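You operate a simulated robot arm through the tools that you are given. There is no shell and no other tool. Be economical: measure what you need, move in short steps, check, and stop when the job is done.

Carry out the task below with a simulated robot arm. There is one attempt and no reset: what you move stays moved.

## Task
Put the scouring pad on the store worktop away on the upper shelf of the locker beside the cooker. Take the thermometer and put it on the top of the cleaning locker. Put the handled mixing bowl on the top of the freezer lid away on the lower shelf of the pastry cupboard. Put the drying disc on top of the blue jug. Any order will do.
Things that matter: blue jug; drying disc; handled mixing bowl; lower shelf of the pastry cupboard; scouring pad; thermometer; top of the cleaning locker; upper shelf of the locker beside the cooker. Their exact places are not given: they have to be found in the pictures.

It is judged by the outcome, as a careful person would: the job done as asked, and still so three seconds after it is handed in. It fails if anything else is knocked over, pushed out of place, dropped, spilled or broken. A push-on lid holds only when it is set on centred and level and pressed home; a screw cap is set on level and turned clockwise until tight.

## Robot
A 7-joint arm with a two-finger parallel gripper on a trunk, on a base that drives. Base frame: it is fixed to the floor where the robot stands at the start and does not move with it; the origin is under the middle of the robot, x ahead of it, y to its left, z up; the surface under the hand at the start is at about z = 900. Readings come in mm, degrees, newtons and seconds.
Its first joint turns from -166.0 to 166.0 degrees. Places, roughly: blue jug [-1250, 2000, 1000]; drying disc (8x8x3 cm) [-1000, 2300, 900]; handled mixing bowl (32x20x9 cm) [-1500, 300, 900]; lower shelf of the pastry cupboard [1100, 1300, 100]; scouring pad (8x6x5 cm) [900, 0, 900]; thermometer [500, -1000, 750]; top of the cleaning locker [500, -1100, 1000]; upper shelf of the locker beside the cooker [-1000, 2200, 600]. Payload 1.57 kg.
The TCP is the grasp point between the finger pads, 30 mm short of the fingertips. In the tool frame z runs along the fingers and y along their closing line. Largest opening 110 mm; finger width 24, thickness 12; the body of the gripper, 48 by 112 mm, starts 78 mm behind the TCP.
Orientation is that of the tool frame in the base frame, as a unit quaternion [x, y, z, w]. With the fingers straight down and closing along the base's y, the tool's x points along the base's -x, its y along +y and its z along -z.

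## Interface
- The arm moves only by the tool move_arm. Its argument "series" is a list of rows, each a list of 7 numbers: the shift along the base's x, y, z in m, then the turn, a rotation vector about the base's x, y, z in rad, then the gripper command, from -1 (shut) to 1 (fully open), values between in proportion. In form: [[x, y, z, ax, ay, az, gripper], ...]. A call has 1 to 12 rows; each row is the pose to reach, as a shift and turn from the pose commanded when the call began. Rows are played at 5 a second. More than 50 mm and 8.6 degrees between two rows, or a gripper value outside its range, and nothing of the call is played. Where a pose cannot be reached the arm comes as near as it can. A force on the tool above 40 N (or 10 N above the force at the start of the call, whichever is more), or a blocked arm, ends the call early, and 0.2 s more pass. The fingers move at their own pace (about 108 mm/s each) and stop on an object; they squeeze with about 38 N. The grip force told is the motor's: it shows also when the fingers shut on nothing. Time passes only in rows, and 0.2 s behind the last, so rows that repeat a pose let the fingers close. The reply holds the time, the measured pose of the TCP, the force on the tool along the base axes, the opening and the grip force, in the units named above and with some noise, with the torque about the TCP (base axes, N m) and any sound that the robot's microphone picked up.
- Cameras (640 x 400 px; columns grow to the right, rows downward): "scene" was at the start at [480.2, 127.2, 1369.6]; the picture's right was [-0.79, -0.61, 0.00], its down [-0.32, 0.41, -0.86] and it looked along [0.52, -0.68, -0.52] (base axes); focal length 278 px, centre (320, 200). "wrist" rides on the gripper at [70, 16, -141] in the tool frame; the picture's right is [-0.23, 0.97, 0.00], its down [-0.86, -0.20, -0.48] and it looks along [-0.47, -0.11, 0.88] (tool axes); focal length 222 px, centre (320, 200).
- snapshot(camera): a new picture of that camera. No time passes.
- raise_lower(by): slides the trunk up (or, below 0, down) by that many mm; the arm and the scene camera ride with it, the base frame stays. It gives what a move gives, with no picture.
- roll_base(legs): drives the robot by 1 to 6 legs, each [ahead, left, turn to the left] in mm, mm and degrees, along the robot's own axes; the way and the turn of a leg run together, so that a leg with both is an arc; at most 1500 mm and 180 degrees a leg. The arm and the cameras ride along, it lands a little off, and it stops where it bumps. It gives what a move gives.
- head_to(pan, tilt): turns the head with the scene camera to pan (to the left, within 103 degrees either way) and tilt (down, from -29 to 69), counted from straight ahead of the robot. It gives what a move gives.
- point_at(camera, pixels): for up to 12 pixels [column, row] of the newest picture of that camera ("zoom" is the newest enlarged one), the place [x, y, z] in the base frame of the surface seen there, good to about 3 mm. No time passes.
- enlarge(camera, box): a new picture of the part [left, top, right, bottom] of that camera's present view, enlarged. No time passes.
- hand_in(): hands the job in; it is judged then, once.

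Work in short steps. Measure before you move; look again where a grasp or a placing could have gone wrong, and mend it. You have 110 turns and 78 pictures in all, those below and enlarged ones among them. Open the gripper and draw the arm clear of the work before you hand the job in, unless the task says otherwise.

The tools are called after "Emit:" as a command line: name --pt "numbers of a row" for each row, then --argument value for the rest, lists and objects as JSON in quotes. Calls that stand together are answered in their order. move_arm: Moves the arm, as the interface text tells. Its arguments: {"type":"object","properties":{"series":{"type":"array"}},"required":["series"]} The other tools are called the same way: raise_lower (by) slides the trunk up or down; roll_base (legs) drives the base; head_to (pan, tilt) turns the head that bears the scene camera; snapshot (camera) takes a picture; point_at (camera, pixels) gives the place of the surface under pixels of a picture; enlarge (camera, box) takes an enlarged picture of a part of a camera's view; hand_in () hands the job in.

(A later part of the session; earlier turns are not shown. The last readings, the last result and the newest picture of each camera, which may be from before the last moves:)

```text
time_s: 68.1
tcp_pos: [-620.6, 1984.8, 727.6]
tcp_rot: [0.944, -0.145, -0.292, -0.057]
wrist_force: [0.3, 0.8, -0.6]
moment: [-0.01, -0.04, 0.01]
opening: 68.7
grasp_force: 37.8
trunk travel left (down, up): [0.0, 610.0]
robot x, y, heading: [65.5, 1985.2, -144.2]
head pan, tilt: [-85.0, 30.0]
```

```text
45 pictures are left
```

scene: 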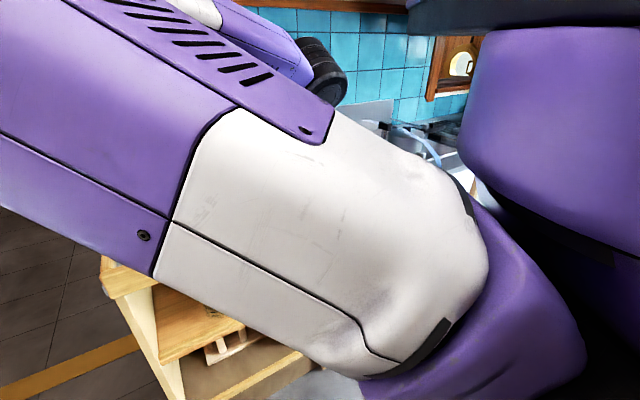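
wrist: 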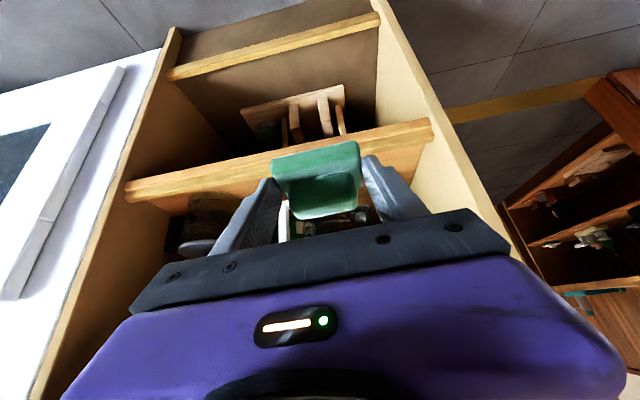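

I tilt 15° more for clearance under the rail, align, and bring the pad in front of the free spot at z≈640.

Emit:
move_arm --pt "-0.01 -0.02 -0.022 0.022 0.061 0.01 -1" --pt "-0.02 -0.042 -0.044 0.045 0.123 0.02 -1" --pt "-0.034 -0.063 -0.066 0.067 0.185 0.03 -1" --pt "-0.047 -0.084 -0.088 0.089 0.246 0.04 -1" --pt "-0.047 -0.084 -0.088 0.089 0.246 0.04 -1"

Emit:
snapshot --camera "wrist"

Emit:
head_to --pan -35 --tilt 25

Emit:
snapshot --camera "scene"

```text
time_s: 69.3
tcp_pos: [-668.6, 1903.6, 637.0]
tcp_rot: [0.9, -0.119, -0.412, -0.074]
wrist_force: [0.3, 0.4, -0.5]
moment: [0.02, -0.01, 0.03]
opening: 68.4
grasp_force: 38.0
trunk travel left (down, up): [0.0, 610.0]
robot x, y, heading: [63.4, 1988.2, -144.3]
head pan, tilt: [-85.0, 30.0]
```

```text
44 pictures are left
```

wrist: 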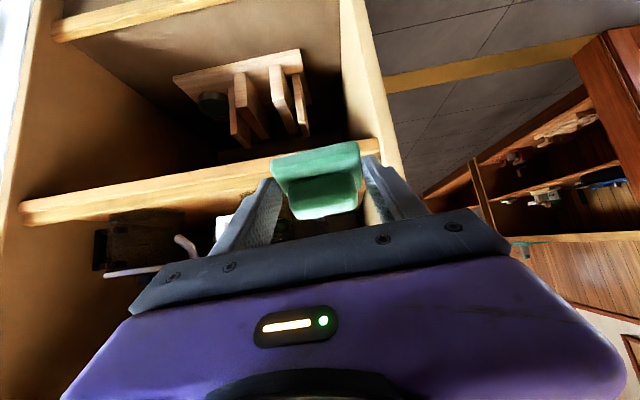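

```text
time_s: 70.5
tcp_pos: [-668.7, 1903.5, 636.7]
tcp_rot: [0.9, -0.12, -0.412, -0.075]
wrist_force: [0.0, 0.2, 0.0]
moment: [-0.02, -0.03, 0.01]
opening: 68.8
grasp_force: 38.1
trunk travel left (down, up): [0.0, 610.0]
robot x, y, heading: [66.4, 1986.3, -143.9]
head pan, tilt: [-35.0, 25.0]
```

```text
43 pictures are left
```

scene: 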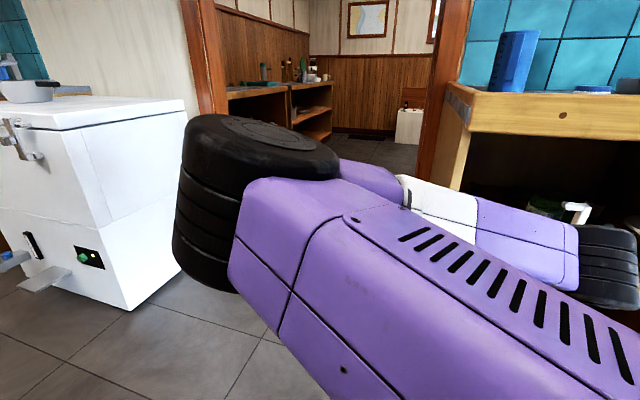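

The pad is in front of the gap left of the jug. I verify the wall and lip positions from here.

Emit:
point_at --camera "wrist" --pixels '[[365, 144], [392, 158], [345, 90], [265, 155], [225, 225], [240, 200], [275, 225], [372, 215], [280, 165], [345, 150]]'

Emit:
enlarge --camera "wrist" --box '[200, 120, 420, 258]'

```text
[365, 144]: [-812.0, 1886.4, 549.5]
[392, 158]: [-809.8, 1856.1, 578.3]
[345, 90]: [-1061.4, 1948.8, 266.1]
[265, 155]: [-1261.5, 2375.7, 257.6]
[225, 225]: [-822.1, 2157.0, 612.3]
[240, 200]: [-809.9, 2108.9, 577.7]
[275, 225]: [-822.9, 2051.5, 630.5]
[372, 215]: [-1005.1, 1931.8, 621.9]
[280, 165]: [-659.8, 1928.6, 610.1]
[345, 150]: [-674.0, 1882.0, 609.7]
```

```text
2.90 times, centred on (310, 189) of wrist
```

zoom: 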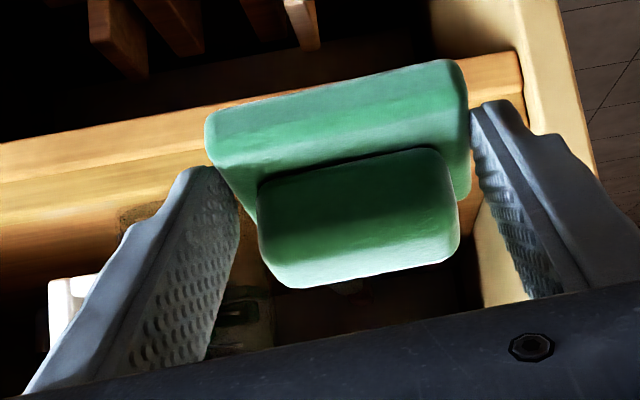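

Emit:
point_at --camera "zoom" --pixels '[[245, 330], [260, 310], [268, 295], [272, 330], [285, 310], [310, 305], [260, 340]]'

```text
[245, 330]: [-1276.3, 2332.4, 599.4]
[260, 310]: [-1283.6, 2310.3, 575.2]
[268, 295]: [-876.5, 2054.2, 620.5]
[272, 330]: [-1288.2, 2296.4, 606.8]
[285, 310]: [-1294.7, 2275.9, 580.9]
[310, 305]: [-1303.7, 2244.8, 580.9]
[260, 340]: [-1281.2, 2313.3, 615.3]
```

The jug's left edge is at about 146 mm from the wall, so there is room. I insert the pad at z≈637.

Emit:
move_arm --pt "-0.03 0.01 0 0 0 0 -1" --pt "-0.06 0.019 0 0 0 0 -1" --pt "-0.09 0.029 0 0 0 0 -1" --pt "-0.12 0.039 0 0 0 0 -1" --pt "-0.15 0.048 0 0 0 0 -1" --pt "-0.179 0.0575 0 0 0 0 -1" --pt "-0.179 0.0575 0 0 0 0 -1"

Emit:
enlarge --camera "wrist" --box '[140, 60, 460, 260]'

```text
time_s: 72.1
tcp_pos: [-843.4, 1960.8, 639.4]
tcp_rot: [0.9, -0.12, -0.412, -0.074]
wrist_force: [1.0, -0.4, -0.3]
moment: [-0.01, 0.0, 0.02]
opening: 68.5
grasp_force: 38.5
trunk travel left (down, up): [0.0, 610.0]
robot x, y, heading: [61.8, 1986.3, -144.3]
head pan, tilt: [-35.0, 25.0]
```

```text
2.00 times, centred on (300, 160) of wrist
```

zoom: 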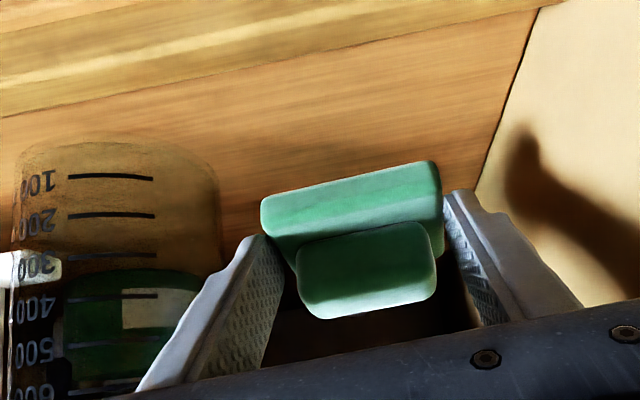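

The pad hovers over the free shelf spot. I go 10 mm deeper and lower until it touches.

Emit:
move_arm --pt "-0.01 0.003 -0.015 0 0 0 -1" --pt "-0.01 0.003 -0.028 0 0 0 -1" --pt "-0.01 0.003 -0.036 0 0 0 -1" --pt "-0.01 0.003 -0.041 0 0 0 -1" --pt "-0.01 0.003 -0.041 0 0 0 -1"

Emit:
enlarge --camera "wrist" --box '[140, 60, 460, 260]'

```text
time_s: 73.3
tcp_pos: [-855.2, 1962.5, 599.8]
tcp_rot: [0.901, -0.12, -0.411, -0.074]
wrist_force: [0.2, 0.3, 0.1]
moment: [0.01, -0.01, -0.02]
opening: 68.7
grasp_force: 38.1
trunk travel left (down, up): [0.0, 610.0]
robot x, y, heading: [63.7, 1984.8, -144.3]
head pan, tilt: [-35.0, 25.0]
```

```text
2.00 times, centred on (300, 160) of wrist
```

zoom: 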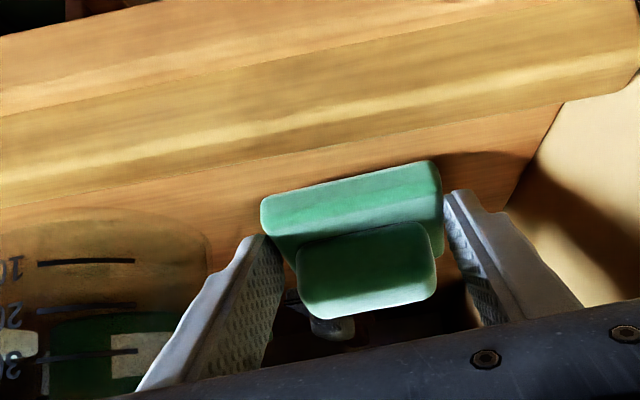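

No contact yet; I go down a few mm more in small steps.

Emit:
move_arm --pt "-0.002 0.001 -0.003 0 0 0 -1" --pt "-0.004 0.001 -0.005 0 0 0 -1" --pt "-0.004 0.001 -0.007 0 0 0 -1" --pt "-0.004 0.001 -0.007 0 0 0 -1"

```text
time_s: 74.3
tcp_pos: [-862.2, 1964.0, 597.1]
tcp_rot: [0.899, -0.12, -0.414, -0.075]
wrist_force: [-2.0, 2.5, 31.1]
moment: [-0.7, 0.33, -0.05]
opening: 68.6
grasp_force: 37.7
trunk travel left (down, up): [0.0, 610.0]
robot x, y, heading: [63.1, 1985.9, -144.2]
head pan, tilt: [-35.0, 25.0]
```

Contact at 31 N. I ease up 3 mm and open gently.

Emit:
move_arm --pt "0 0 0.003 0 0 0 -1" --pt "0 0 0.003 0 0 0 0.35" --pt "0 0 0.003 0 0 0 0.5" --pt "0 0 0.003 0 0 0 0.58" --pt "0 0 0.003 0 0 0 0.58"

Emit:
enlarge --camera "wrist" --box '[140, 60, 460, 260]'

```text
time_s: 75.5
tcp_pos: [-861.6, 1961.5, 595.5]
tcp_rot: [0.901, -0.119, -0.411, -0.074]
wrist_force: [0.5, 0.0, 0.0]
moment: [0.01, 0.01, -0.01]
opening: 86.9
grasp_force: 0.0
trunk travel left (down, up): [0.0, 610.0]
robot x, y, heading: [63.1, 1986.5, -144.4]
head pan, tilt: [-35.0, 25.0]
```

```text
2.00 times, centred on (300, 160) of wrist
```

zoom: 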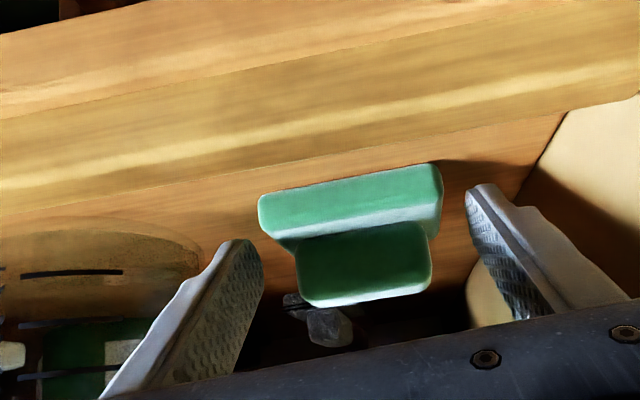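

The pad is free and flat on the shelf. I rise a little and withdraw, then raise the trunk.

Emit:
move_arm --pt "0.01 -0.003 0.02 0 0 0 0.58" --pt "0.02 -0.006 0.04 0 0 0 0.58" --pt "0.05 -0.016 0.045 0 0 0 0.58" --pt "0.085 -0.027 0.045 0 0 0 0.58" --pt "0.12 -0.038 0.045 0 0 0 0.58" --pt "0.155 -0.049 0.045 0 0 0 0.58" --pt "0.19 -0.06 0.05 0 0 0 0.58" --pt "0.225 -0.06 0.06 0 0 0 0.58"

Emit:
snapshot --camera "wrist"

```text
time_s: 77.3
tcp_pos: [-642.2, 1900.8, 650.2]
tcp_rot: [0.9, -0.12, -0.412, -0.075]
wrist_force: [-1.4, -0.6, 0.1]
moment: [-0.03, 0.02, 0.01]
opening: 86.8
grasp_force: 0.1
out of reach, approached as far as the arm can: row 8
trunk travel left (down, up): [0.0, 610.0]
robot x, y, heading: [62.8, 1986.5, -144.2]
head pan, tilt: [-35.0, 25.0]
```

```text
38 pictures are left
```

wrist: 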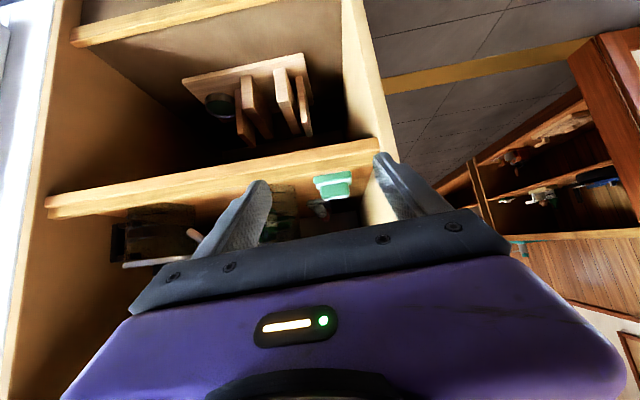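

The pad stands well on the upper shelf at (333,185). Now I raise the trunk to look over the locker top.

Emit:
raise_lower --by 450

Emit:
snapshot --camera "wrist"

Emit:
point_at --camera "wrist" --pixels '[[320, 150], [420, 120], [250, 150], [400, 200], [300, 200]]'

```text
refused: 450 is not a number from -400 to 400
```

```text
37 pictures are left
```

wrist: 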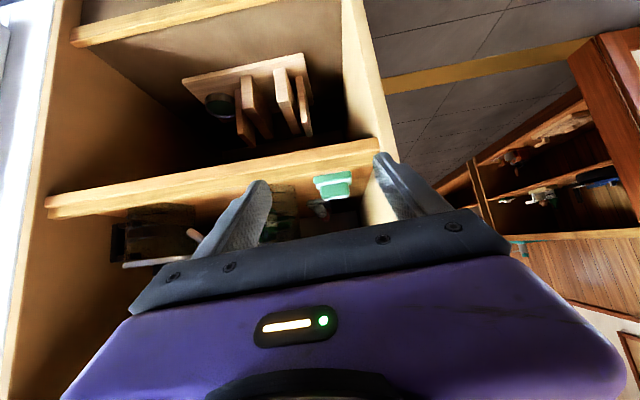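

```text
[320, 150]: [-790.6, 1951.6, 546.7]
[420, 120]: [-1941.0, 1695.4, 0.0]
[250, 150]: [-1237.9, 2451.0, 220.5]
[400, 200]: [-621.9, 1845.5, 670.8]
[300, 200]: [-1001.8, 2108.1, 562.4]
```

The slide takes at most 400 at a time; I raise in two steps.

Emit:
raise_lower --by 400

Emit:
raise_lower --by 150

Emit:
snapshot --camera "wrist"

```text
time_s: 81.1
tcp_pos: [-642.4, 1900.6, 1051.5]
tcp_rot: [0.9, -0.119, -0.412, -0.074]
wrist_force: [0.3, -0.1, -0.2]
moment: [0.0, 0.03, 0.01]
opening: 86.9
grasp_force: 0.0
trunk travel left (down, up): [-400.0, 210.0]
robot x, y, heading: [67.5, 1988.3, -144.4]
head pan, tilt: [-35.0, 25.0]
```

```text
time_s: 82.8
tcp_pos: [-643.2, 1900.8, 1199.8]
tcp_rot: [0.9, -0.12, -0.413, -0.074]
wrist_force: [1.0, 0.0, 0.8]
moment: [0.02, 0.0, 0.02]
opening: 86.8
grasp_force: 0.1
trunk travel left (down, up): [-550.0, 60.0]
robot x, y, heading: [65.8, 1986.9, -144.2]
head pan, tilt: [-35.0, 25.0]
```

```text
36 pictures are left
```

wrist: 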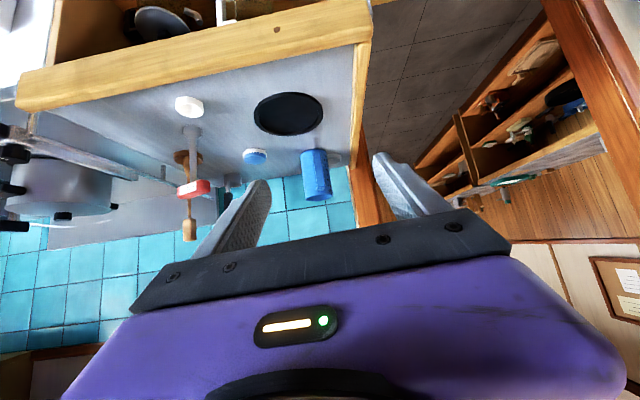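

I zoom in on the locker top and measure the jug and both disc candidates (188,105) and (255,156).

Emit:
enlarge --camera "wrist" --box '[150, 80, 374, 220]'

Emit:
point_at --camera "zoom" --pixels '[[110, 60], [110, 85], [300, 205], [300, 225], [275, 220], [330, 220], [470, 210], [430, 320], [510, 315], [470, 335], [440, 215], [230, 290]]'

```text
2.86 times, centred on (262, 150) of wrist
```

zoom: 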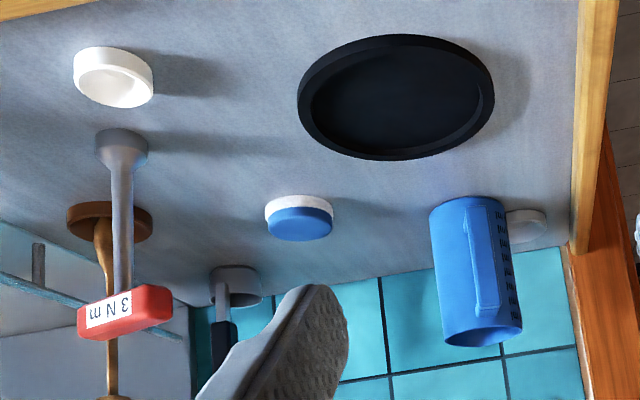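

```text
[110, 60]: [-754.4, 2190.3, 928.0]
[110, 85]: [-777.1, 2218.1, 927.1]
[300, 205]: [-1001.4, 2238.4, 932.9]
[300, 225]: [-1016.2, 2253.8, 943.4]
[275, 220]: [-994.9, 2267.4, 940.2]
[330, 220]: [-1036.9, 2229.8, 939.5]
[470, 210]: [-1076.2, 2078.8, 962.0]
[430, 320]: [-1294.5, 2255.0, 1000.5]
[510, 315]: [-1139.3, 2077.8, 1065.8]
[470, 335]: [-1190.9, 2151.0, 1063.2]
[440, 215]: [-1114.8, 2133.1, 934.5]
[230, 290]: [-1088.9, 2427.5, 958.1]
```

The blue/white disc at zoom (300,220), ≈(-1015,2250), top z≈943, matches the rough position and size. I drive closer to the locker so both disc and jug come within reach.

Emit:
roll_base --legs '[[228, -181, 0], [0, 0, -12.7]]'

Emit:
move_arm --pt "0.0 0.0 0 -0.036 -0.117 0 0.6" --pt "0.0 0.0 0 -0.072 -0.235 0 0.7" --pt "0.0 0.0 0 -0.108 -0.353 0 0.8" --pt "0.0 0.0 0 -0.144 -0.471 0 0.9" --pt "0.0 0.0 0 -0.18 -0.589 0 1" --pt "0.0 0.0 0 -0.216 -0.707 0 1" --pt "0 0 0 -0.252 -0.825 0 1" --pt "0 0 0 -0.252 -0.825 0 1"

Emit:
snapshot --camera "wrist"

```text
time_s: 85.6
tcp_pos: [-933.0, 2076.3, 1201.5]
tcp_rot: [0.88, -0.223, -0.401, -0.122]
wrist_force: [-0.4, -0.8, -0.1]
moment: [-0.02, 0.05, 0.02]
opening: 86.9
grasp_force: 0.0
trunk travel left (down, up): [-550.0, 60.0]
robot x, y, heading: [-224.1, 1997.3, -157.5]
head pan, tilt: [-35.0, 25.0]
```

```text
time_s: 87.4
tcp_pos: [-932.1, 2076.7, 1200.6]
tcp_rot: [0.975, -0.202, 0.016, -0.092]
wrist_force: [0.2, -0.3, 0.6]
moment: [-0.02, 0.01, 0.02]
opening: 109.8
grasp_force: 0.1
trunk travel left (down, up): [-550.0, 60.0]
robot x, y, heading: [-221.0, 1999.0, -157.4]
head pan, tilt: [-35.0, 25.0]
```

```text
34 pictures are left
```

wrist: 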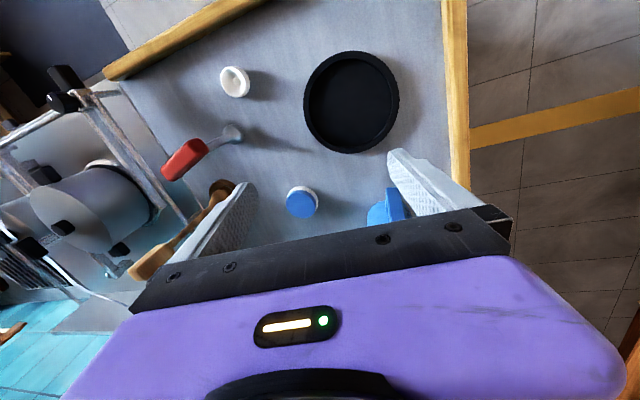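

I measure disc, jug and neighbours from above.

Emit:
point_at --camera "wrist" --pixels '[[302, 205], [288, 200], [318, 205], [301, 190], [303, 217], [268, 200], [385, 215], [375, 222], [395, 220], [215, 190], [205, 215], [390, 195]]'

Emit:
enlarge --camera "wrist" --box '[180, 120, 436, 280]'

```text
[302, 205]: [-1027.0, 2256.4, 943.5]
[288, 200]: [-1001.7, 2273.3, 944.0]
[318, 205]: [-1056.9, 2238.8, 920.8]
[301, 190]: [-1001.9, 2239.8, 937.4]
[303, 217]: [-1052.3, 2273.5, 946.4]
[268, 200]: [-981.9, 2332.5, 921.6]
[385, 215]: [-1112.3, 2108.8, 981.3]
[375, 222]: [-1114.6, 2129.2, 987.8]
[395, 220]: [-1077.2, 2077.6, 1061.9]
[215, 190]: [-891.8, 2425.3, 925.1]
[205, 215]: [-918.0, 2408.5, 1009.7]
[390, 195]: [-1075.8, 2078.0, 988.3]
```

```text
2.50 times, centred on (308, 200) of wrist
```

zoom: 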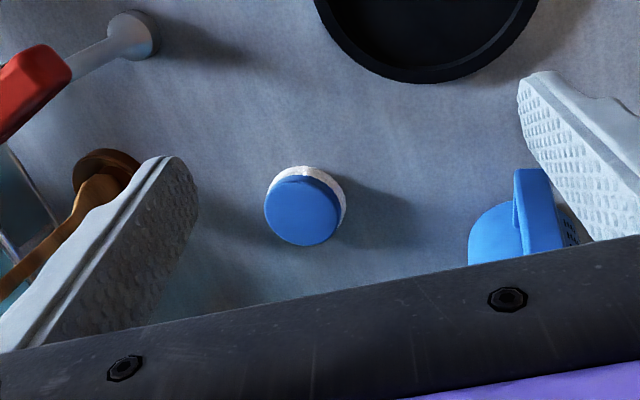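

Disc top centre ≈(-1027,2256), surface z≈921. Now I set the hand vertical and draw back to see the jug's mouth.

Emit:
move_arm --pt "0.025 -0.01 0 -0.044 0.017 0 1" --pt "0.05 -0.02 0 -0.087 0.034 0 1" --pt "0.075 -0.03 0 -0.13 0.051 0 1" --pt "0.1 -0.04 0 -0.174 0.068 0 1" --pt "0.1 -0.04 0 -0.174 0.068 0 1"

Emit:
enlarge --camera "wrist" --box '[240, 60, 496, 220]'

```text
time_s: 88.6
tcp_pos: [-832.3, 2037.4, 1202.5]
tcp_rot: [0.979, -0.204, 0.0, 0.001]
wrist_force: [-0.8, -0.3, -0.6]
moment: [0.02, -0.02, -0.01]
opening: 109.8
grasp_force: 0.1
trunk travel left (down, up): [-550.0, 60.0]
robot x, y, heading: [-225.4, 1997.3, -157.9]
head pan, tilt: [-35.0, 25.0]
```

```text
2.50 times, centred on (368, 140) of wrist
```

zoom: 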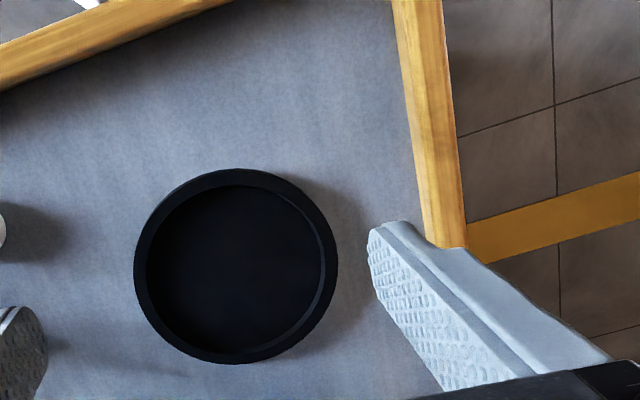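

The jug is hidden behind the hand here. I try the scene camera, which stands high now.

Emit:
head_to --pan -62 --tilt 35

Emit:
snapshot --camera "scene"

```text
time_s: 89.5
tcp_pos: [-834.5, 2037.7, 1203.3]
tcp_rot: [0.979, -0.204, 0.0, 0.0]
wrist_force: [0.6, 0.2, 0.1]
moment: [-0.02, -0.03, -0.01]
opening: 110.1
grasp_force: 0.1
trunk travel left (down, up): [-550.0, 60.0]
robot x, y, heading: [-223.7, 1997.6, -157.7]
head pan, tilt: [-62.0, 35.0]
```

```text
31 pictures are left
```

scene: 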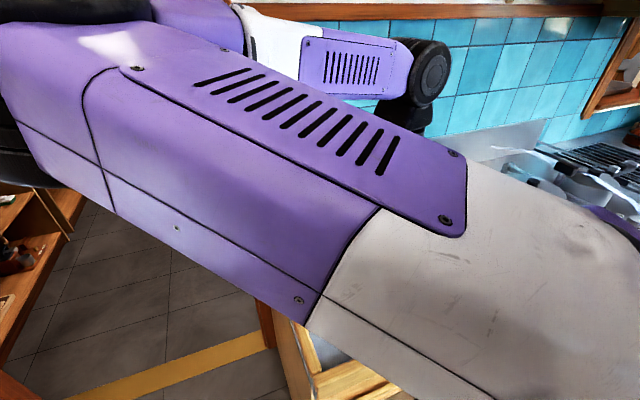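

Blocked by the arm. I move the hand over the jug (fingertips ~100 mm above its rim) so the wrist camera looks into it.

Emit:
move_arm --pt "-0.04 0.009 0.0 0 0 0 1" --pt "-0.08 0.018 0.0 0 0 0 1" --pt "-0.12 0.027 0.0 0 0 0 1" --pt "-0.16 0.036 0.01 0 0 0 1" --pt "-0.2 0.045 0.01 0 0 0 1" --pt "-0.245 0.053 0.01 0 0 0 1" --pt "-0.245 0.053 0.01 0 0 0 1"

Emit:
enlarge --camera "wrist" --box '[200, 60, 456, 220]'

```text
time_s: 91.1
tcp_pos: [-1076.0, 2088.8, 1212.8]
tcp_rot: [0.979, -0.204, 0.0, 0.0]
wrist_force: [0.0, 0.7, -0.6]
moment: [0.01, -0.01, 0.03]
opening: 110.1
grasp_force: 0.1
trunk travel left (down, up): [-550.0, 60.0]
robot x, y, heading: [-223.0, 1994.5, -157.6]
head pan, tilt: [-62.0, 35.0]
```

```text
2.50 times, centred on (328, 140) of wrist
```

zoom: 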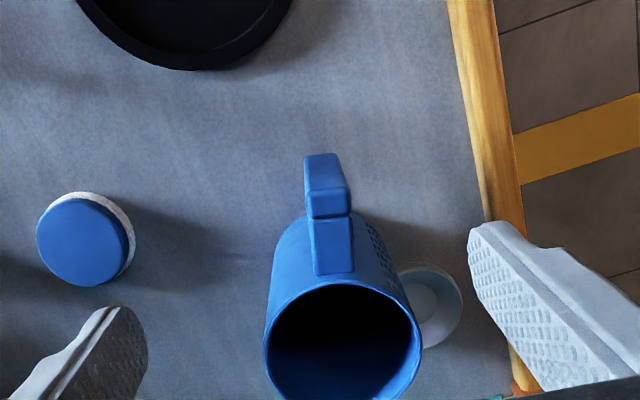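

Now the jug's mouth and the disc are both visible. I measure rim, handle and disc edges.

Emit:
point_at --camera "zoom" --pixels '[[266, 345], [421, 335], [335, 283], [300, 292], [385, 292], [325, 190], [85, 243], [38, 240], [128, 245], [85, 199], [80, 286], [132, 225]]'

```text
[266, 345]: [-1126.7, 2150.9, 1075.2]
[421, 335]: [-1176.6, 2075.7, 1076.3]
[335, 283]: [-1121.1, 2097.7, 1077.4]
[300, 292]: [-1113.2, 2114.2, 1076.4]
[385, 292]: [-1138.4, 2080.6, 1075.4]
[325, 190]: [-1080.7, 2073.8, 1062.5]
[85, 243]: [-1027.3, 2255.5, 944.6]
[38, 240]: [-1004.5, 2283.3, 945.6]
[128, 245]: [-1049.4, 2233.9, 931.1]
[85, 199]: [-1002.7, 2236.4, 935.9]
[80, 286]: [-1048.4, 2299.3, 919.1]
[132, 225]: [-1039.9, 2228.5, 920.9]
```

I need to know whether the disc rests on the rim; I zoom on both more.

Emit:
enlarge --camera "wrist" --box '[295, 165, 385, 221]'

Emit:
point_at --camera "zoom" --pixels '[[80, 200], [100, 200], [105, 210], [495, 200], [515, 200], [300, 100], [300, 128], [180, 135], [440, 135], [200, 152], [425, 155]]'

Emit:
enlarge --camera "wrist" --box '[205, 130, 269, 186]'

Emit:
point_at --camera "zoom" --pixels '[[320, 200], [120, 200], [320, 30], [320, 380], [500, 200], [180, 80], [460, 320], [200, 330], [480, 100]]'

```text
7.11 times, centred on (340, 193) of wrist
```

zoom: 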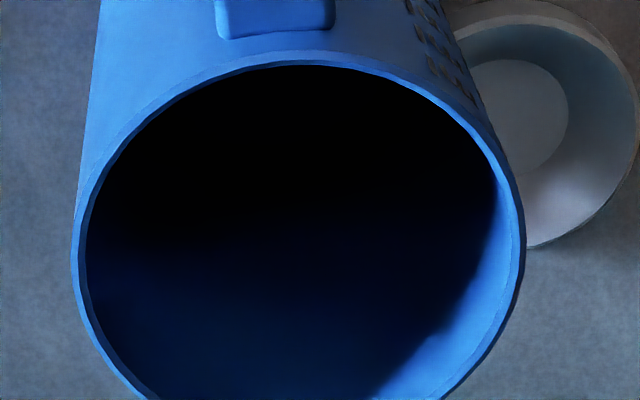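

```text
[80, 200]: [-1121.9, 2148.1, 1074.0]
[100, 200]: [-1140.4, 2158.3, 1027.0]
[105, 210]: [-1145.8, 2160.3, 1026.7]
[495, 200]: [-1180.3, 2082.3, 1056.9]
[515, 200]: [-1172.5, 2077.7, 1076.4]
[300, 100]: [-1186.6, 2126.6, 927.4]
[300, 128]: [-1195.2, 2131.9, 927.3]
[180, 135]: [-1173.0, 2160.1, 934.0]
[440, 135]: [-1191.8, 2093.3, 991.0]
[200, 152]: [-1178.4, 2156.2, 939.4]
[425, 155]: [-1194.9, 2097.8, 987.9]
```

```text
7.14 times, centred on (237, 158) of wrist
```

zoom: 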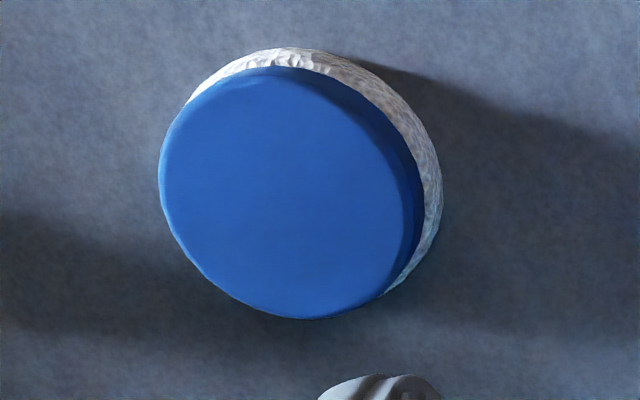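

```text
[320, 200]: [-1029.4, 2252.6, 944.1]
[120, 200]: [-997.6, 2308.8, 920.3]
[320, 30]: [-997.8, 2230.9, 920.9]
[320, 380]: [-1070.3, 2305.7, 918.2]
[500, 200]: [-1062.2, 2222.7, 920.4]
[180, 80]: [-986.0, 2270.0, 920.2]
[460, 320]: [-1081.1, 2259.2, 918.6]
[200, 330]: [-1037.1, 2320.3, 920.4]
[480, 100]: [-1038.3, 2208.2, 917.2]
```

The mouth seems ~85 mm inside and the disc ~77 mm; the grip will give the exact diameter. I move over the disc and descend.

Emit:
move_arm --pt "0.012 0.041 0 0 0 0 1" --pt "0.024 0.083 0 0 0 0 1" --pt "0.036 0.124 0 0 0 0 1" --pt "0.048 0.165 0 0 0 0 1" --pt "0.048 0.165 -0.045 0 0 0 1" --pt "0.048 0.165 -0.09 0 0 0 1" --pt "0.048 0.165 -0.135 0 0 0 1" --pt "0.048 0.165 -0.18 0 0 0 1" --pt "0.048 0.165 -0.18 0 0 0 1"

Emit:
snapshot --camera "wrist"

```text
time_s: 93.1
tcp_pos: [-1029.7, 2258.0, 1032.5]
tcp_rot: [0.979, -0.204, 0.0, 0.0]
wrist_force: [0.9, 0.2, -0.3]
moment: [0.02, -0.04, -0.01]
opening: 109.8
grasp_force: 0.1
trunk travel left (down, up): [-550.0, 60.0]
robot x, y, heading: [-221.3, 1997.8, -157.7]
head pan, tilt: [-62.0, 35.0]
```

```text
27 pictures are left
```

wrist: 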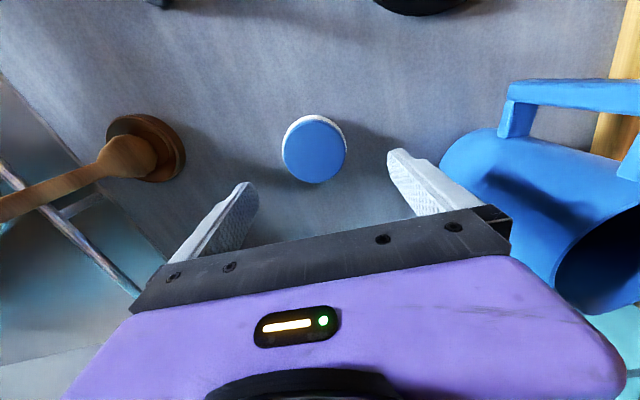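

The disc is centred between the fingers. I descend to z≈953 and close.

Emit:
move_arm --pt "0.001 -0.003 -0.03 0 0 0 1" --pt "0.001 -0.003 -0.06 0 0 0 1" --pt "0.001 -0.003 -0.079 0 0 0 1" --pt "0.001 -0.003 -0.079 0 0 0 0.6" --pt "0.001 -0.003 -0.079 0 0 0 0" --pt "0.001 -0.003 -0.079 0 0 0 -1" --pt "0.001 -0.003 -0.079 0 0 0 -1" --pt "0.001 -0.003 -0.079 0 0 0 -1"

```text
time_s: 94.9
tcp_pos: [-1028.1, 2252.7, 950.8]
tcp_rot: [0.979, -0.203, -0.001, -0.001]
wrist_force: [-0.3, -1.1, -0.4]
moment: [0.01, 0.03, 0.02]
opening: 70.0
grasp_force: 37.8
trunk travel left (down, up): [-550.0, 60.0]
robot x, y, heading: [-224.7, 1997.5, -157.7]
head pan, tilt: [-62.0, 35.0]
```

The disc measures ~70 mm, the mouth ~85 mm inside, so centred it would fall in; laid ~33 mm off-centre toward the handle it rests stably on the rim arc and handle root. I regrip 5 mm higher so the fingertips clear the rim, then lift.

Emit:
move_arm --pt "0 0 0 0 0 0 0.5" --pt "0 0 0 0 0 0 0.5" --pt "0 0 0.006 0 0 0 0.5" --pt "0 0 0.006 0 0 0 0" --pt "0 0 0.006 0 0 0 -1" --pt "0 0 0.006 0 0 0 -1" --pt "0 0 0.006 0 0 0 -1" --pt "0 0 0.03 0 0 0 -1" --pt "0 0 0.07 0 0 0 -1" --pt "0 0 0.11 0 0 0 -1" --pt "0 0 0.15 0 0 0 -1" --pt "0 0 0.2 0 0 0 -1"

```text
time_s: 97.5
tcp_pos: [-1027.8, 2251.6, 1149.1]
tcp_rot: [0.979, -0.203, 0.0, 0.0]
wrist_force: [0.0, -0.4, -0.4]
moment: [0.04, -0.01, 0.01]
opening: 66.6
grasp_force: 37.8
trunk travel left (down, up): [-550.0, 60.0]
robot x, y, heading: [-223.2, 2001.9, -157.6]
head pan, tilt: [-62.0, 35.0]
```

Held by the blue part. I carry it over the handle-side rim of the jug and check.

Emit:
move_arm --pt "-0.02 -0.03 0 0 0 0 -1" --pt "-0.041 -0.06 0 0 0 0 -1" --pt "-0.062 -0.09 0 0 0 0 -1" --pt "-0.083 -0.12 0 0 0 0 -1" --pt "-0.103 -0.149 0 0 0 0 -1" --pt "-0.103 -0.149 -0.02 0 0 0 -1" --pt "-0.103 -0.149 -0.027 0 0 0 -1" --pt "-0.103 -0.149 -0.027 0 0 0 -1"

Emit:
enlarge --camera "wrist" --box '[220, 80, 420, 240]'

Emit:
point_at --camera "zoom" --pixels '[[320, 200], [320, 150], [320, 250], [260, 200], [380, 200], [320, 100]]'

```text
time_s: 99.3
tcp_pos: [-1130.9, 2104.6, 1122.9]
tcp_rot: [0.979, -0.204, 0.0, 0.0]
wrist_force: [0.7, 0.2, -1.4]
moment: [0.01, 0.0, 0.01]
opening: 66.5
grasp_force: 37.7
trunk travel left (down, up): [-550.0, 60.0]
robot x, y, heading: [-226.3, 1996.9, -157.9]
head pan, tilt: [-62.0, 35.0]
```

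```text
2.50 times, centred on (320, 160) of wrist
```

zoom: 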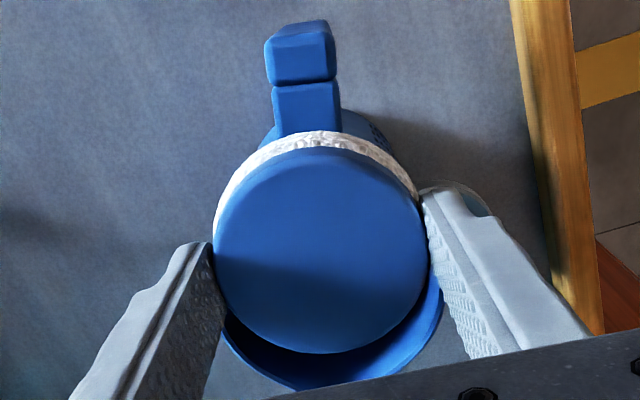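

```text
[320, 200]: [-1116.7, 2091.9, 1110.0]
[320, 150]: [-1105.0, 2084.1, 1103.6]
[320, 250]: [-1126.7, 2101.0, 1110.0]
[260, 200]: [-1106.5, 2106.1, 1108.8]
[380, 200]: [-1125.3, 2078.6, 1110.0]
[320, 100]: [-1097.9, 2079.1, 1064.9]
```

Disc centre ≈(-1127,2101), bottom ≈9 mm above the rim. I shift 3 mm back and lower in small steps until touch.

Emit:
move_arm --pt "-0.003 0.002 -0.003 0 0 0 -1" --pt "-0.003 0.002 -0.006 0 0 0 -1" --pt "-0.003 0.002 -0.008 0 0 0 -1" --pt "-0.003 0.002 -0.009 0 0 0 -1" --pt "-0.003 0.002 -0.009 0 0 0 -1"

```text
time_s: 100.5
tcp_pos: [-1134.6, 2105.3, 1114.5]
tcp_rot: [0.979, -0.203, 0.0, 0.001]
wrist_force: [0.7, 0.0, -0.1]
moment: [-0.03, 0.0, 0.01]
opening: 66.6
grasp_force: 37.6
trunk travel left (down, up): [-550.0, 60.0]
robot x, y, heading: [-220.4, 1995.8, -157.6]
head pan, tilt: [-62.0, 35.0]
```

No contact yet; another few millimetres, one at a time.

Emit:
move_arm --pt "0 0 -0.001 0 0 0 -1" --pt "0 0 -0.002 0 0 0 -1" --pt "0 0 -0.002 0 0 0 -1"

```text
time_s: 101.3
tcp_pos: [-1134.4, 2105.2, 1112.9]
tcp_rot: [0.979, -0.204, -0.001, 0.0]
wrist_force: [0.6, -0.1, 0.5]
moment: [-0.02, 0.02, -0.02]
opening: 66.3
grasp_force: 37.9
trunk travel left (down, up): [-550.0, 60.0]
robot x, y, heading: [-222.9, 1999.1, -157.8]
head pan, tilt: [-62.0, 35.0]
```

Emit:
move_arm --pt "0 0 -0.001 0 0 0 -1" --pt "0 0 -0.002 0 0 0 -1" --pt "0 0 -0.002 0 0 0 -1"

```text
time_s: 102.1
tcp_pos: [-1135.0, 2105.8, 1112.6]
tcp_rot: [0.979, -0.204, -0.001, 0.0]
wrist_force: [1.1, -4.3, 16.8]
moment: [-0.31, 0.02, 0.06]
opening: 66.5
grasp_force: 38.1
trunk travel left (down, up): [-550.0, 60.0]
robot x, y, heading: [-227.7, 1994.0, -157.8]
head pan, tilt: [-62.0, 35.0]
```

Contact (17 N). I ease off 1 mm and open gently by a few millimetres.

Emit:
move_arm --pt "0 0 0.001 0 0 0 -1" --pt "0 0 0.001 0 0 0 0.24" --pt "0 0 0.001 0 0 0 0.3" --pt "0 0 0.001 0 0 0 0.4" --pt "0 0 0.001 0 0 0 0.4" --pt "0 0 0.001 0 0 0 0.4"

Emit:
enlarge --camera "wrist" --box '[220, 80, 420, 240]'

Emit:
point_at --camera "zoom" --pixels '[[320, 160], [320, 340], [230, 250], [410, 250], [320, 250], [320, 100]]'

```text
time_s: 103.5
tcp_pos: [-1135.1, 2105.0, 1111.3]
tcp_rot: [0.979, -0.204, 0.0, 0.0]
wrist_force: [0.9, 0.7, 0.6]
moment: [-0.01, 0.01, -0.03]
opening: 77.2
grasp_force: 0.2
trunk travel left (down, up): [-550.0, 60.0]
robot x, y, heading: [-225.1, 2000.9, -157.8]
head pan, tilt: [-62.0, 35.0]
```

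```text
2.50 times, centred on (320, 160) of wrist
```

zoom: 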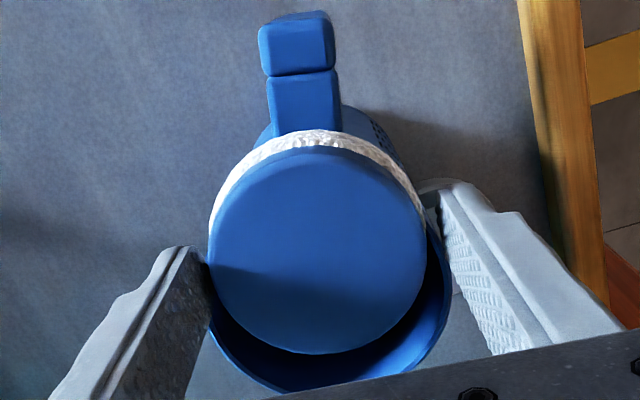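

```text
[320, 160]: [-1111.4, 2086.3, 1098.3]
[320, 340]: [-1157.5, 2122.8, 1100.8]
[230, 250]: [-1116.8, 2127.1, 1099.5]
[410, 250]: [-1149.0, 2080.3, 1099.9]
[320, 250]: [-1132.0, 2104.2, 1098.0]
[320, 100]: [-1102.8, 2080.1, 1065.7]
```

The disc lies level on the rim (top z 1098–1101 all round). I open a little more and lift away slowly.

Emit:
move_arm --pt "0.001 0.002 0 0 0 0 0.5" --pt "0.001 0.003 0 0 0 0 0.6" --pt "0.001 0.003 0.01 0 0 0 0.6" --pt "0.001 0.003 0.03 0 0 0 0.6" --pt "0.001 0.003 0.06 0 0 0 0.6" --pt "0.02 0.003 0.1 0 0 0 0.6"

Emit:
enlarge --camera "wrist" --box '[220, 80, 420, 240]'

Emit:
point_at --camera "zoom" --pixels '[[320, 180], [320, 250], [270, 230], [370, 230], [320, 300]]'

```text
time_s: 104.9
tcp_pos: [-1115.9, 2110.5, 1213.3]
tcp_rot: [0.979, -0.203, 0.0, 0.001]
wrist_force: [0.6, 0.4, -0.5]
moment: [0.0, -0.05, -0.01]
opening: 88.0
grasp_force: 0.1
trunk travel left (down, up): [-550.0, 60.0]
robot x, y, heading: [-223.4, 1996.2, -157.5]
head pan, tilt: [-62.0, 35.0]
```

```text
2.50 times, centred on (320, 160) of wrist
```

zoom: 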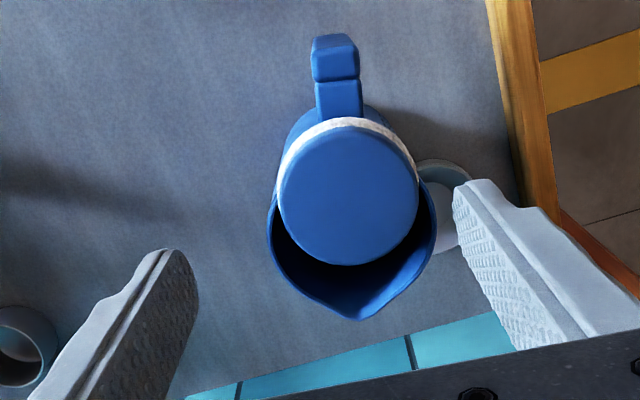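

```text
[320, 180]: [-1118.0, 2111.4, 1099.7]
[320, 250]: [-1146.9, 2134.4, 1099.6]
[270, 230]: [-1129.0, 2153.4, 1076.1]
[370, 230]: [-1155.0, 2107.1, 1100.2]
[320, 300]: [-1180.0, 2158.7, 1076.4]
```

The disc rests level on the jug. I draw the arm back and drive toward the freezer for the bowl.

Emit:
move_arm --pt "0.04 -0.008 0 0 0 0 0.6" --pt "0.08 -0.017 0 0 0 0 0.8" --pt "0.12 -0.026 0 0 0 0 1" --pt "0.16 -0.034 0 0 0 0 1" --pt "0.2 -0.043 0 0 0 0 1" --pt "0.24 -0.052 0 0 0 0 1" --pt "0.276 -0.06 0 0 0 0 1"

Emit:
roll_base --legs '[[-240, 206, 0], [933, 1019, 0], [0, 0, 14.7]]'

Emit:
snapshot --camera "wrist"

```text
time_s: 106.5
tcp_pos: [-837.3, 2048.0, 1210.0]
tcp_rot: [0.979, -0.204, 0.001, 0.0]
wrist_force: [0.4, 0.9, 0.1]
moment: [0.01, -0.01, 0.01]
opening: 110.0
grasp_force: 0.0
trunk travel left (down, up): [-550.0, 60.0]
robot x, y, heading: [-226.6, 1997.2, -157.7]
head pan, tilt: [-62.0, 35.0]
```

```text
time_s: 116.2
tcp_pos: [-990.7, 455.9, 1210.1]
tcp_rot: [0.997, -0.079, 0.0, 0.001]
wrist_force: [-0.4, -0.3, 0.0]
moment: [-0.02, 0.01, -0.02]
opening: 110.2
grasp_force: 0.0
trunk travel left (down, up): [-550.0, 60.0]
robot x, y, heading: [-384.0, 558.6, -143.0]
head pan, tilt: [-62.0, 35.0]
```

```text
23 pictures are left
```

wrist: 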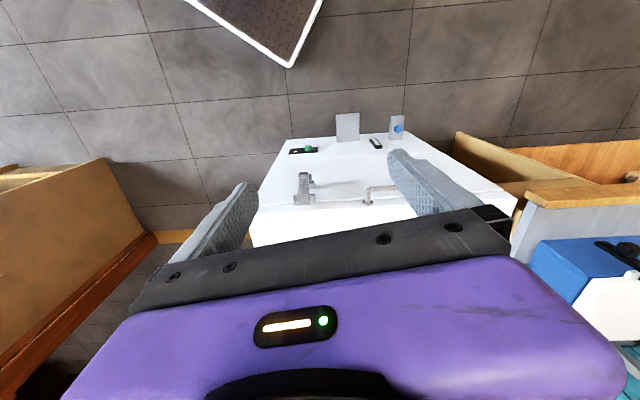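

I measure the freezer edge in this view and drive closer so the hand comes over the lid.

Emit:
point_at --camera "wrist" --pixels '[[300, 140], [440, 140], [260, 210], [320, 205], [304, 185], [380, 190]]'

Emit:
roll_base --legs '[[266, -13, 0]]'

Emit:
snapshot --camera "wrist"

```text
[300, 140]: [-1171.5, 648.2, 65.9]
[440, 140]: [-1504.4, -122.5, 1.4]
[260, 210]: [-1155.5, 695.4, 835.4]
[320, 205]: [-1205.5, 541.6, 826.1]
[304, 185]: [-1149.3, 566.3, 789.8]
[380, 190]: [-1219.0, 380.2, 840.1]
```

```text
time_s: 118.1
tcp_pos: [-1205.4, 301.3, 1210.8]
tcp_rot: [0.997, -0.073, 0.0, 0.0]
wrist_force: [-0.2, 0.1, -1.1]
moment: [-0.03, 0.03, -0.05]
opening: 110.1
grasp_force: 0.1
trunk travel left (down, up): [-550.0, 60.0]
robot x, y, heading: [-602.3, 413.2, -142.5]
head pan, tilt: [-62.0, 35.0]
```

```text
22 pictures are left
```

wrist: 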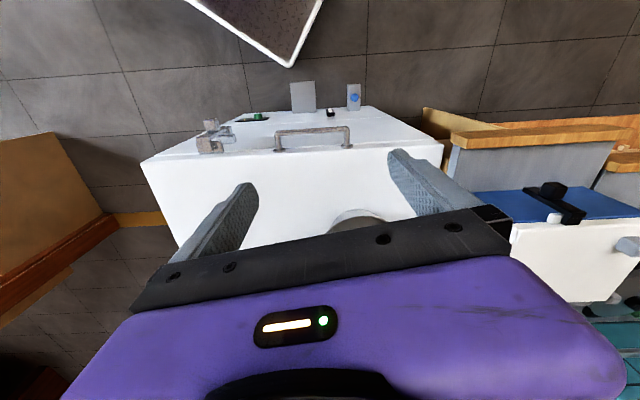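

The bowl's edge appears at (357,215). I extend the arm over it.

Emit:
move_arm --pt "-0.045 -0.003 0 0 0 0 1" --pt "-0.09 -0.006 0 0 0 0 1" --pt "-0.135 -0.01 0 0 0 0 1" --pt "-0.18 -0.013 0 0 0 0 1" --pt "-0.22 -0.016 0 0 0 0 1" --pt "-0.22 -0.016 0 0 0 0 1"

Emit:
snapshot --camera "wrist"

```text
time_s: 119.5
tcp_pos: [-1425.1, 283.0, 1208.2]
tcp_rot: [0.997, -0.073, 0.0, 0.001]
wrist_force: [0.3, -0.9, -0.6]
moment: [0.01, -0.02, 0.01]
opening: 110.0
grasp_force: 0.1
trunk travel left (down, up): [-550.0, 60.0]
robot x, y, heading: [-601.6, 415.5, -142.5]
head pan, tilt: [-62.0, 35.0]
```

```text
21 pictures are left
```

wrist: 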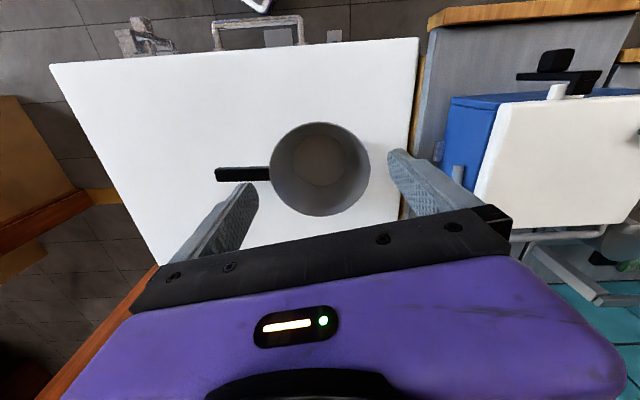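

The bowl (a pan-like bowl) has a straight black handle at (243,174). I measure bowl rim, handle and lid.

Emit:
point_at --camera "wrist" --pixels '[[220, 174], [243, 174], [262, 173], [271, 170], [320, 122], [369, 170], [320, 215], [315, 160], [230, 140], [243, 168], [243, 181], [300, 195]]'

Emit:
enlarge --camera "wrist" --box '[200, 100, 400, 225]'

```text
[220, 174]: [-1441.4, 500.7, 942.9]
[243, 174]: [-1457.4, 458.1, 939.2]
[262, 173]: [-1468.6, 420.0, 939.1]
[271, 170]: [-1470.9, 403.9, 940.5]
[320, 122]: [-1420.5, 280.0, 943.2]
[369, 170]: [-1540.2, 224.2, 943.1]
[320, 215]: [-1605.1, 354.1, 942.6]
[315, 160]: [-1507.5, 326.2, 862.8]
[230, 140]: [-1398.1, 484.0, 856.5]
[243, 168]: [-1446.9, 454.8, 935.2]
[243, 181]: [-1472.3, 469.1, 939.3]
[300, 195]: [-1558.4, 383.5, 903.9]
```

```text
3.20 times, centred on (300, 162) of wrist
```

zoom: 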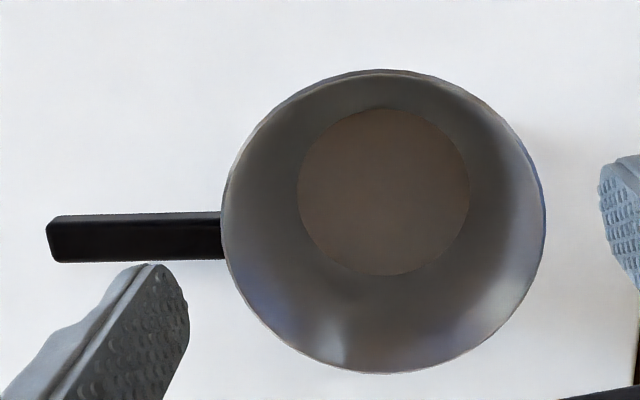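

Bowl centre ≈(-1508,315), rim z 943, lid z 857; handle from (-1471,404) to (-1441,501), top z 939. To hold it with the bowl ahead I need to stand on the handle side; I check where the door post is first.

Emit:
point_at --camera "wrist" --pixels '[[20, 225], [80, 195], [110, 320], [40, 130], [150, 255], [55, 68], [20, 150], [415, 45]]'

Emit:
move_arm --pt "0.045 0.003 0 0 0 0 1" --pt "0.09 0.006 0 0 0 0 1" --pt "0.135 0.01 0 0 0 0 1" --pt "0.18 0.013 0 0 0 0 1" --pt "0.22 0.016 0 0 0 0 1"

```text
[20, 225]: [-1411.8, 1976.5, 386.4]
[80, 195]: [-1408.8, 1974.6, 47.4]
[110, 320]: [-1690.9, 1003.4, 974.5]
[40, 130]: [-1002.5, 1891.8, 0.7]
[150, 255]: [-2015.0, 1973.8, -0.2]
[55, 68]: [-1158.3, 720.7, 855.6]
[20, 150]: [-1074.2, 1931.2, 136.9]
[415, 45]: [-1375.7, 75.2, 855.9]
```

```text
time_s: 120.7
tcp_pos: [-1208.8, 299.1, 1207.7]
tcp_rot: [0.997, -0.073, 0.0, 0.0]
wrist_force: [-0.6, 0.7, -0.7]
moment: [0.0, -0.03, -0.02]
opening: 110.0
grasp_force: 0.1
trunk travel left (down, up): [-550.0, 60.0]
robot x, y, heading: [-604.7, 412.3, -142.5]
head pan, tilt: [-62.0, 35.0]
```

The post is clear of the route. I turn in place, move to the handle side of the bowl (beside the freezer corner), and lower the trunk 150.

Emit:
roll_base --legs '[[0, 0, 32], [-423, -311, 0]]'

Emit:
raise_lower --by -150

```text
time_s: 125.2
tcp_pos: [-1196.6, 514.2, 1207.7]
tcp_rot: [0.98, 0.197, 0.0, 0.0]
wrist_force: [-0.5, -0.3, 0.6]
moment: [0.01, -0.01, 0.01]
opening: 110.0
grasp_force: 0.0
trunk travel left (down, up): [-550.0, 60.0]
robot x, y, heading: [-737.7, 926.5, -111.4]
head pan, tilt: [-62.0, 35.0]
```

```text
time_s: 127.0
tcp_pos: [-1197.9, 513.3, 1058.0]
tcp_rot: [0.98, 0.197, 0.0, 0.0]
wrist_force: [-0.2, 0.3, -0.3]
moment: [0.0, 0.03, 0.0]
opening: 109.8
grasp_force: 0.1
trunk travel left (down, up): [-400.0, 210.0]
robot x, y, heading: [-736.4, 926.6, -111.3]
head pan, tilt: [-62.0, 35.0]
```

Now I swing into the pre-grasp pose: tool along the handle toward the bowl, tilted 50°.

Emit:
move_arm --pt "-0.023 0.001 -0.005 -0.0668 0.0601 0.0797 0.5" --pt "-0.047 0.003 -0.01 -0.1336 0.1202 0.1594 0.5" --pt "-0.07 0.004 -0.015 -0.2004 0.1803 0.2391 0.5" --pt "-0.094 0.006 -0.02 -0.2672 0.2404 0.3188 0.5" --pt "-0.117 0.007 -0.025 -0.334 0.3005 0.3985 0.5" --pt "-0.14 0.008 -0.03 -0.4008 0.3606 0.4782 0.5" --pt "-0.164 0.01 -0.035 -0.4676 0.4207 0.5579 0.5" --pt "-0.187 0.011 -0.04 -0.5344 0.4808 0.6376 0.5" --pt "-0.21 0.012 -0.045 -0.6012 0.5409 0.7173 0.5" --pt "-0.234 0.014 -0.049 -0.668 0.601 0.797 0.5" --pt "-0.234 0.014 -0.049 -0.668 0.601 0.797 0.5"

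Emit:
snapshot --camera "wrist"

```text
time_s: 129.4
tcp_pos: [-1430.5, 529.1, 1010.6]
tcp_rot: [0.735, 0.531, -0.339, 0.252]
wrist_force: [0.1, 0.0, -0.2]
moment: [-0.01, 0.0, -0.02]
opening: 82.6
grasp_force: 0.1
trunk travel left (down, up): [-400.0, 210.0]
robot x, y, heading: [-738.4, 929.7, -111.0]
head pan, tilt: [-62.0, 35.0]
```

```text
19 pictures are left
```

wrist: 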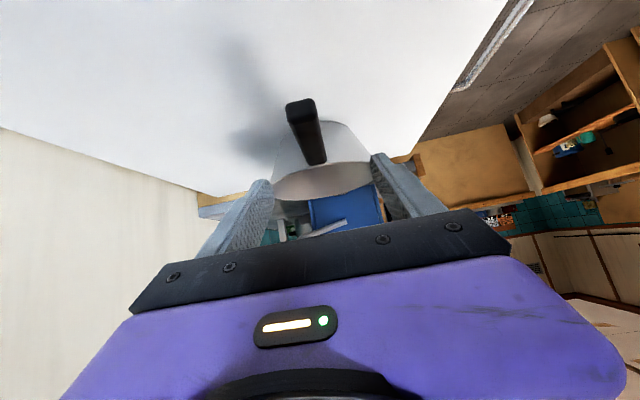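

Well aligned. I measure the handle's end and underside for the right grip height.

Emit:
point_at --camera "wrist" --pixels '[[300, 104], [300, 112], [292, 108], [312, 104], [305, 130], [315, 155], [297, 125], [320, 128]]'

```text
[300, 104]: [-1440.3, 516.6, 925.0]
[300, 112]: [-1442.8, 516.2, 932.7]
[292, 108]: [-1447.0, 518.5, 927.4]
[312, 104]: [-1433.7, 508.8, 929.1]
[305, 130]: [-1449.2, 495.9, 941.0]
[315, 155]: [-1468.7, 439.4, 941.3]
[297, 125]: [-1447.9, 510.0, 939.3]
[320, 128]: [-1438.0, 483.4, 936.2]
```

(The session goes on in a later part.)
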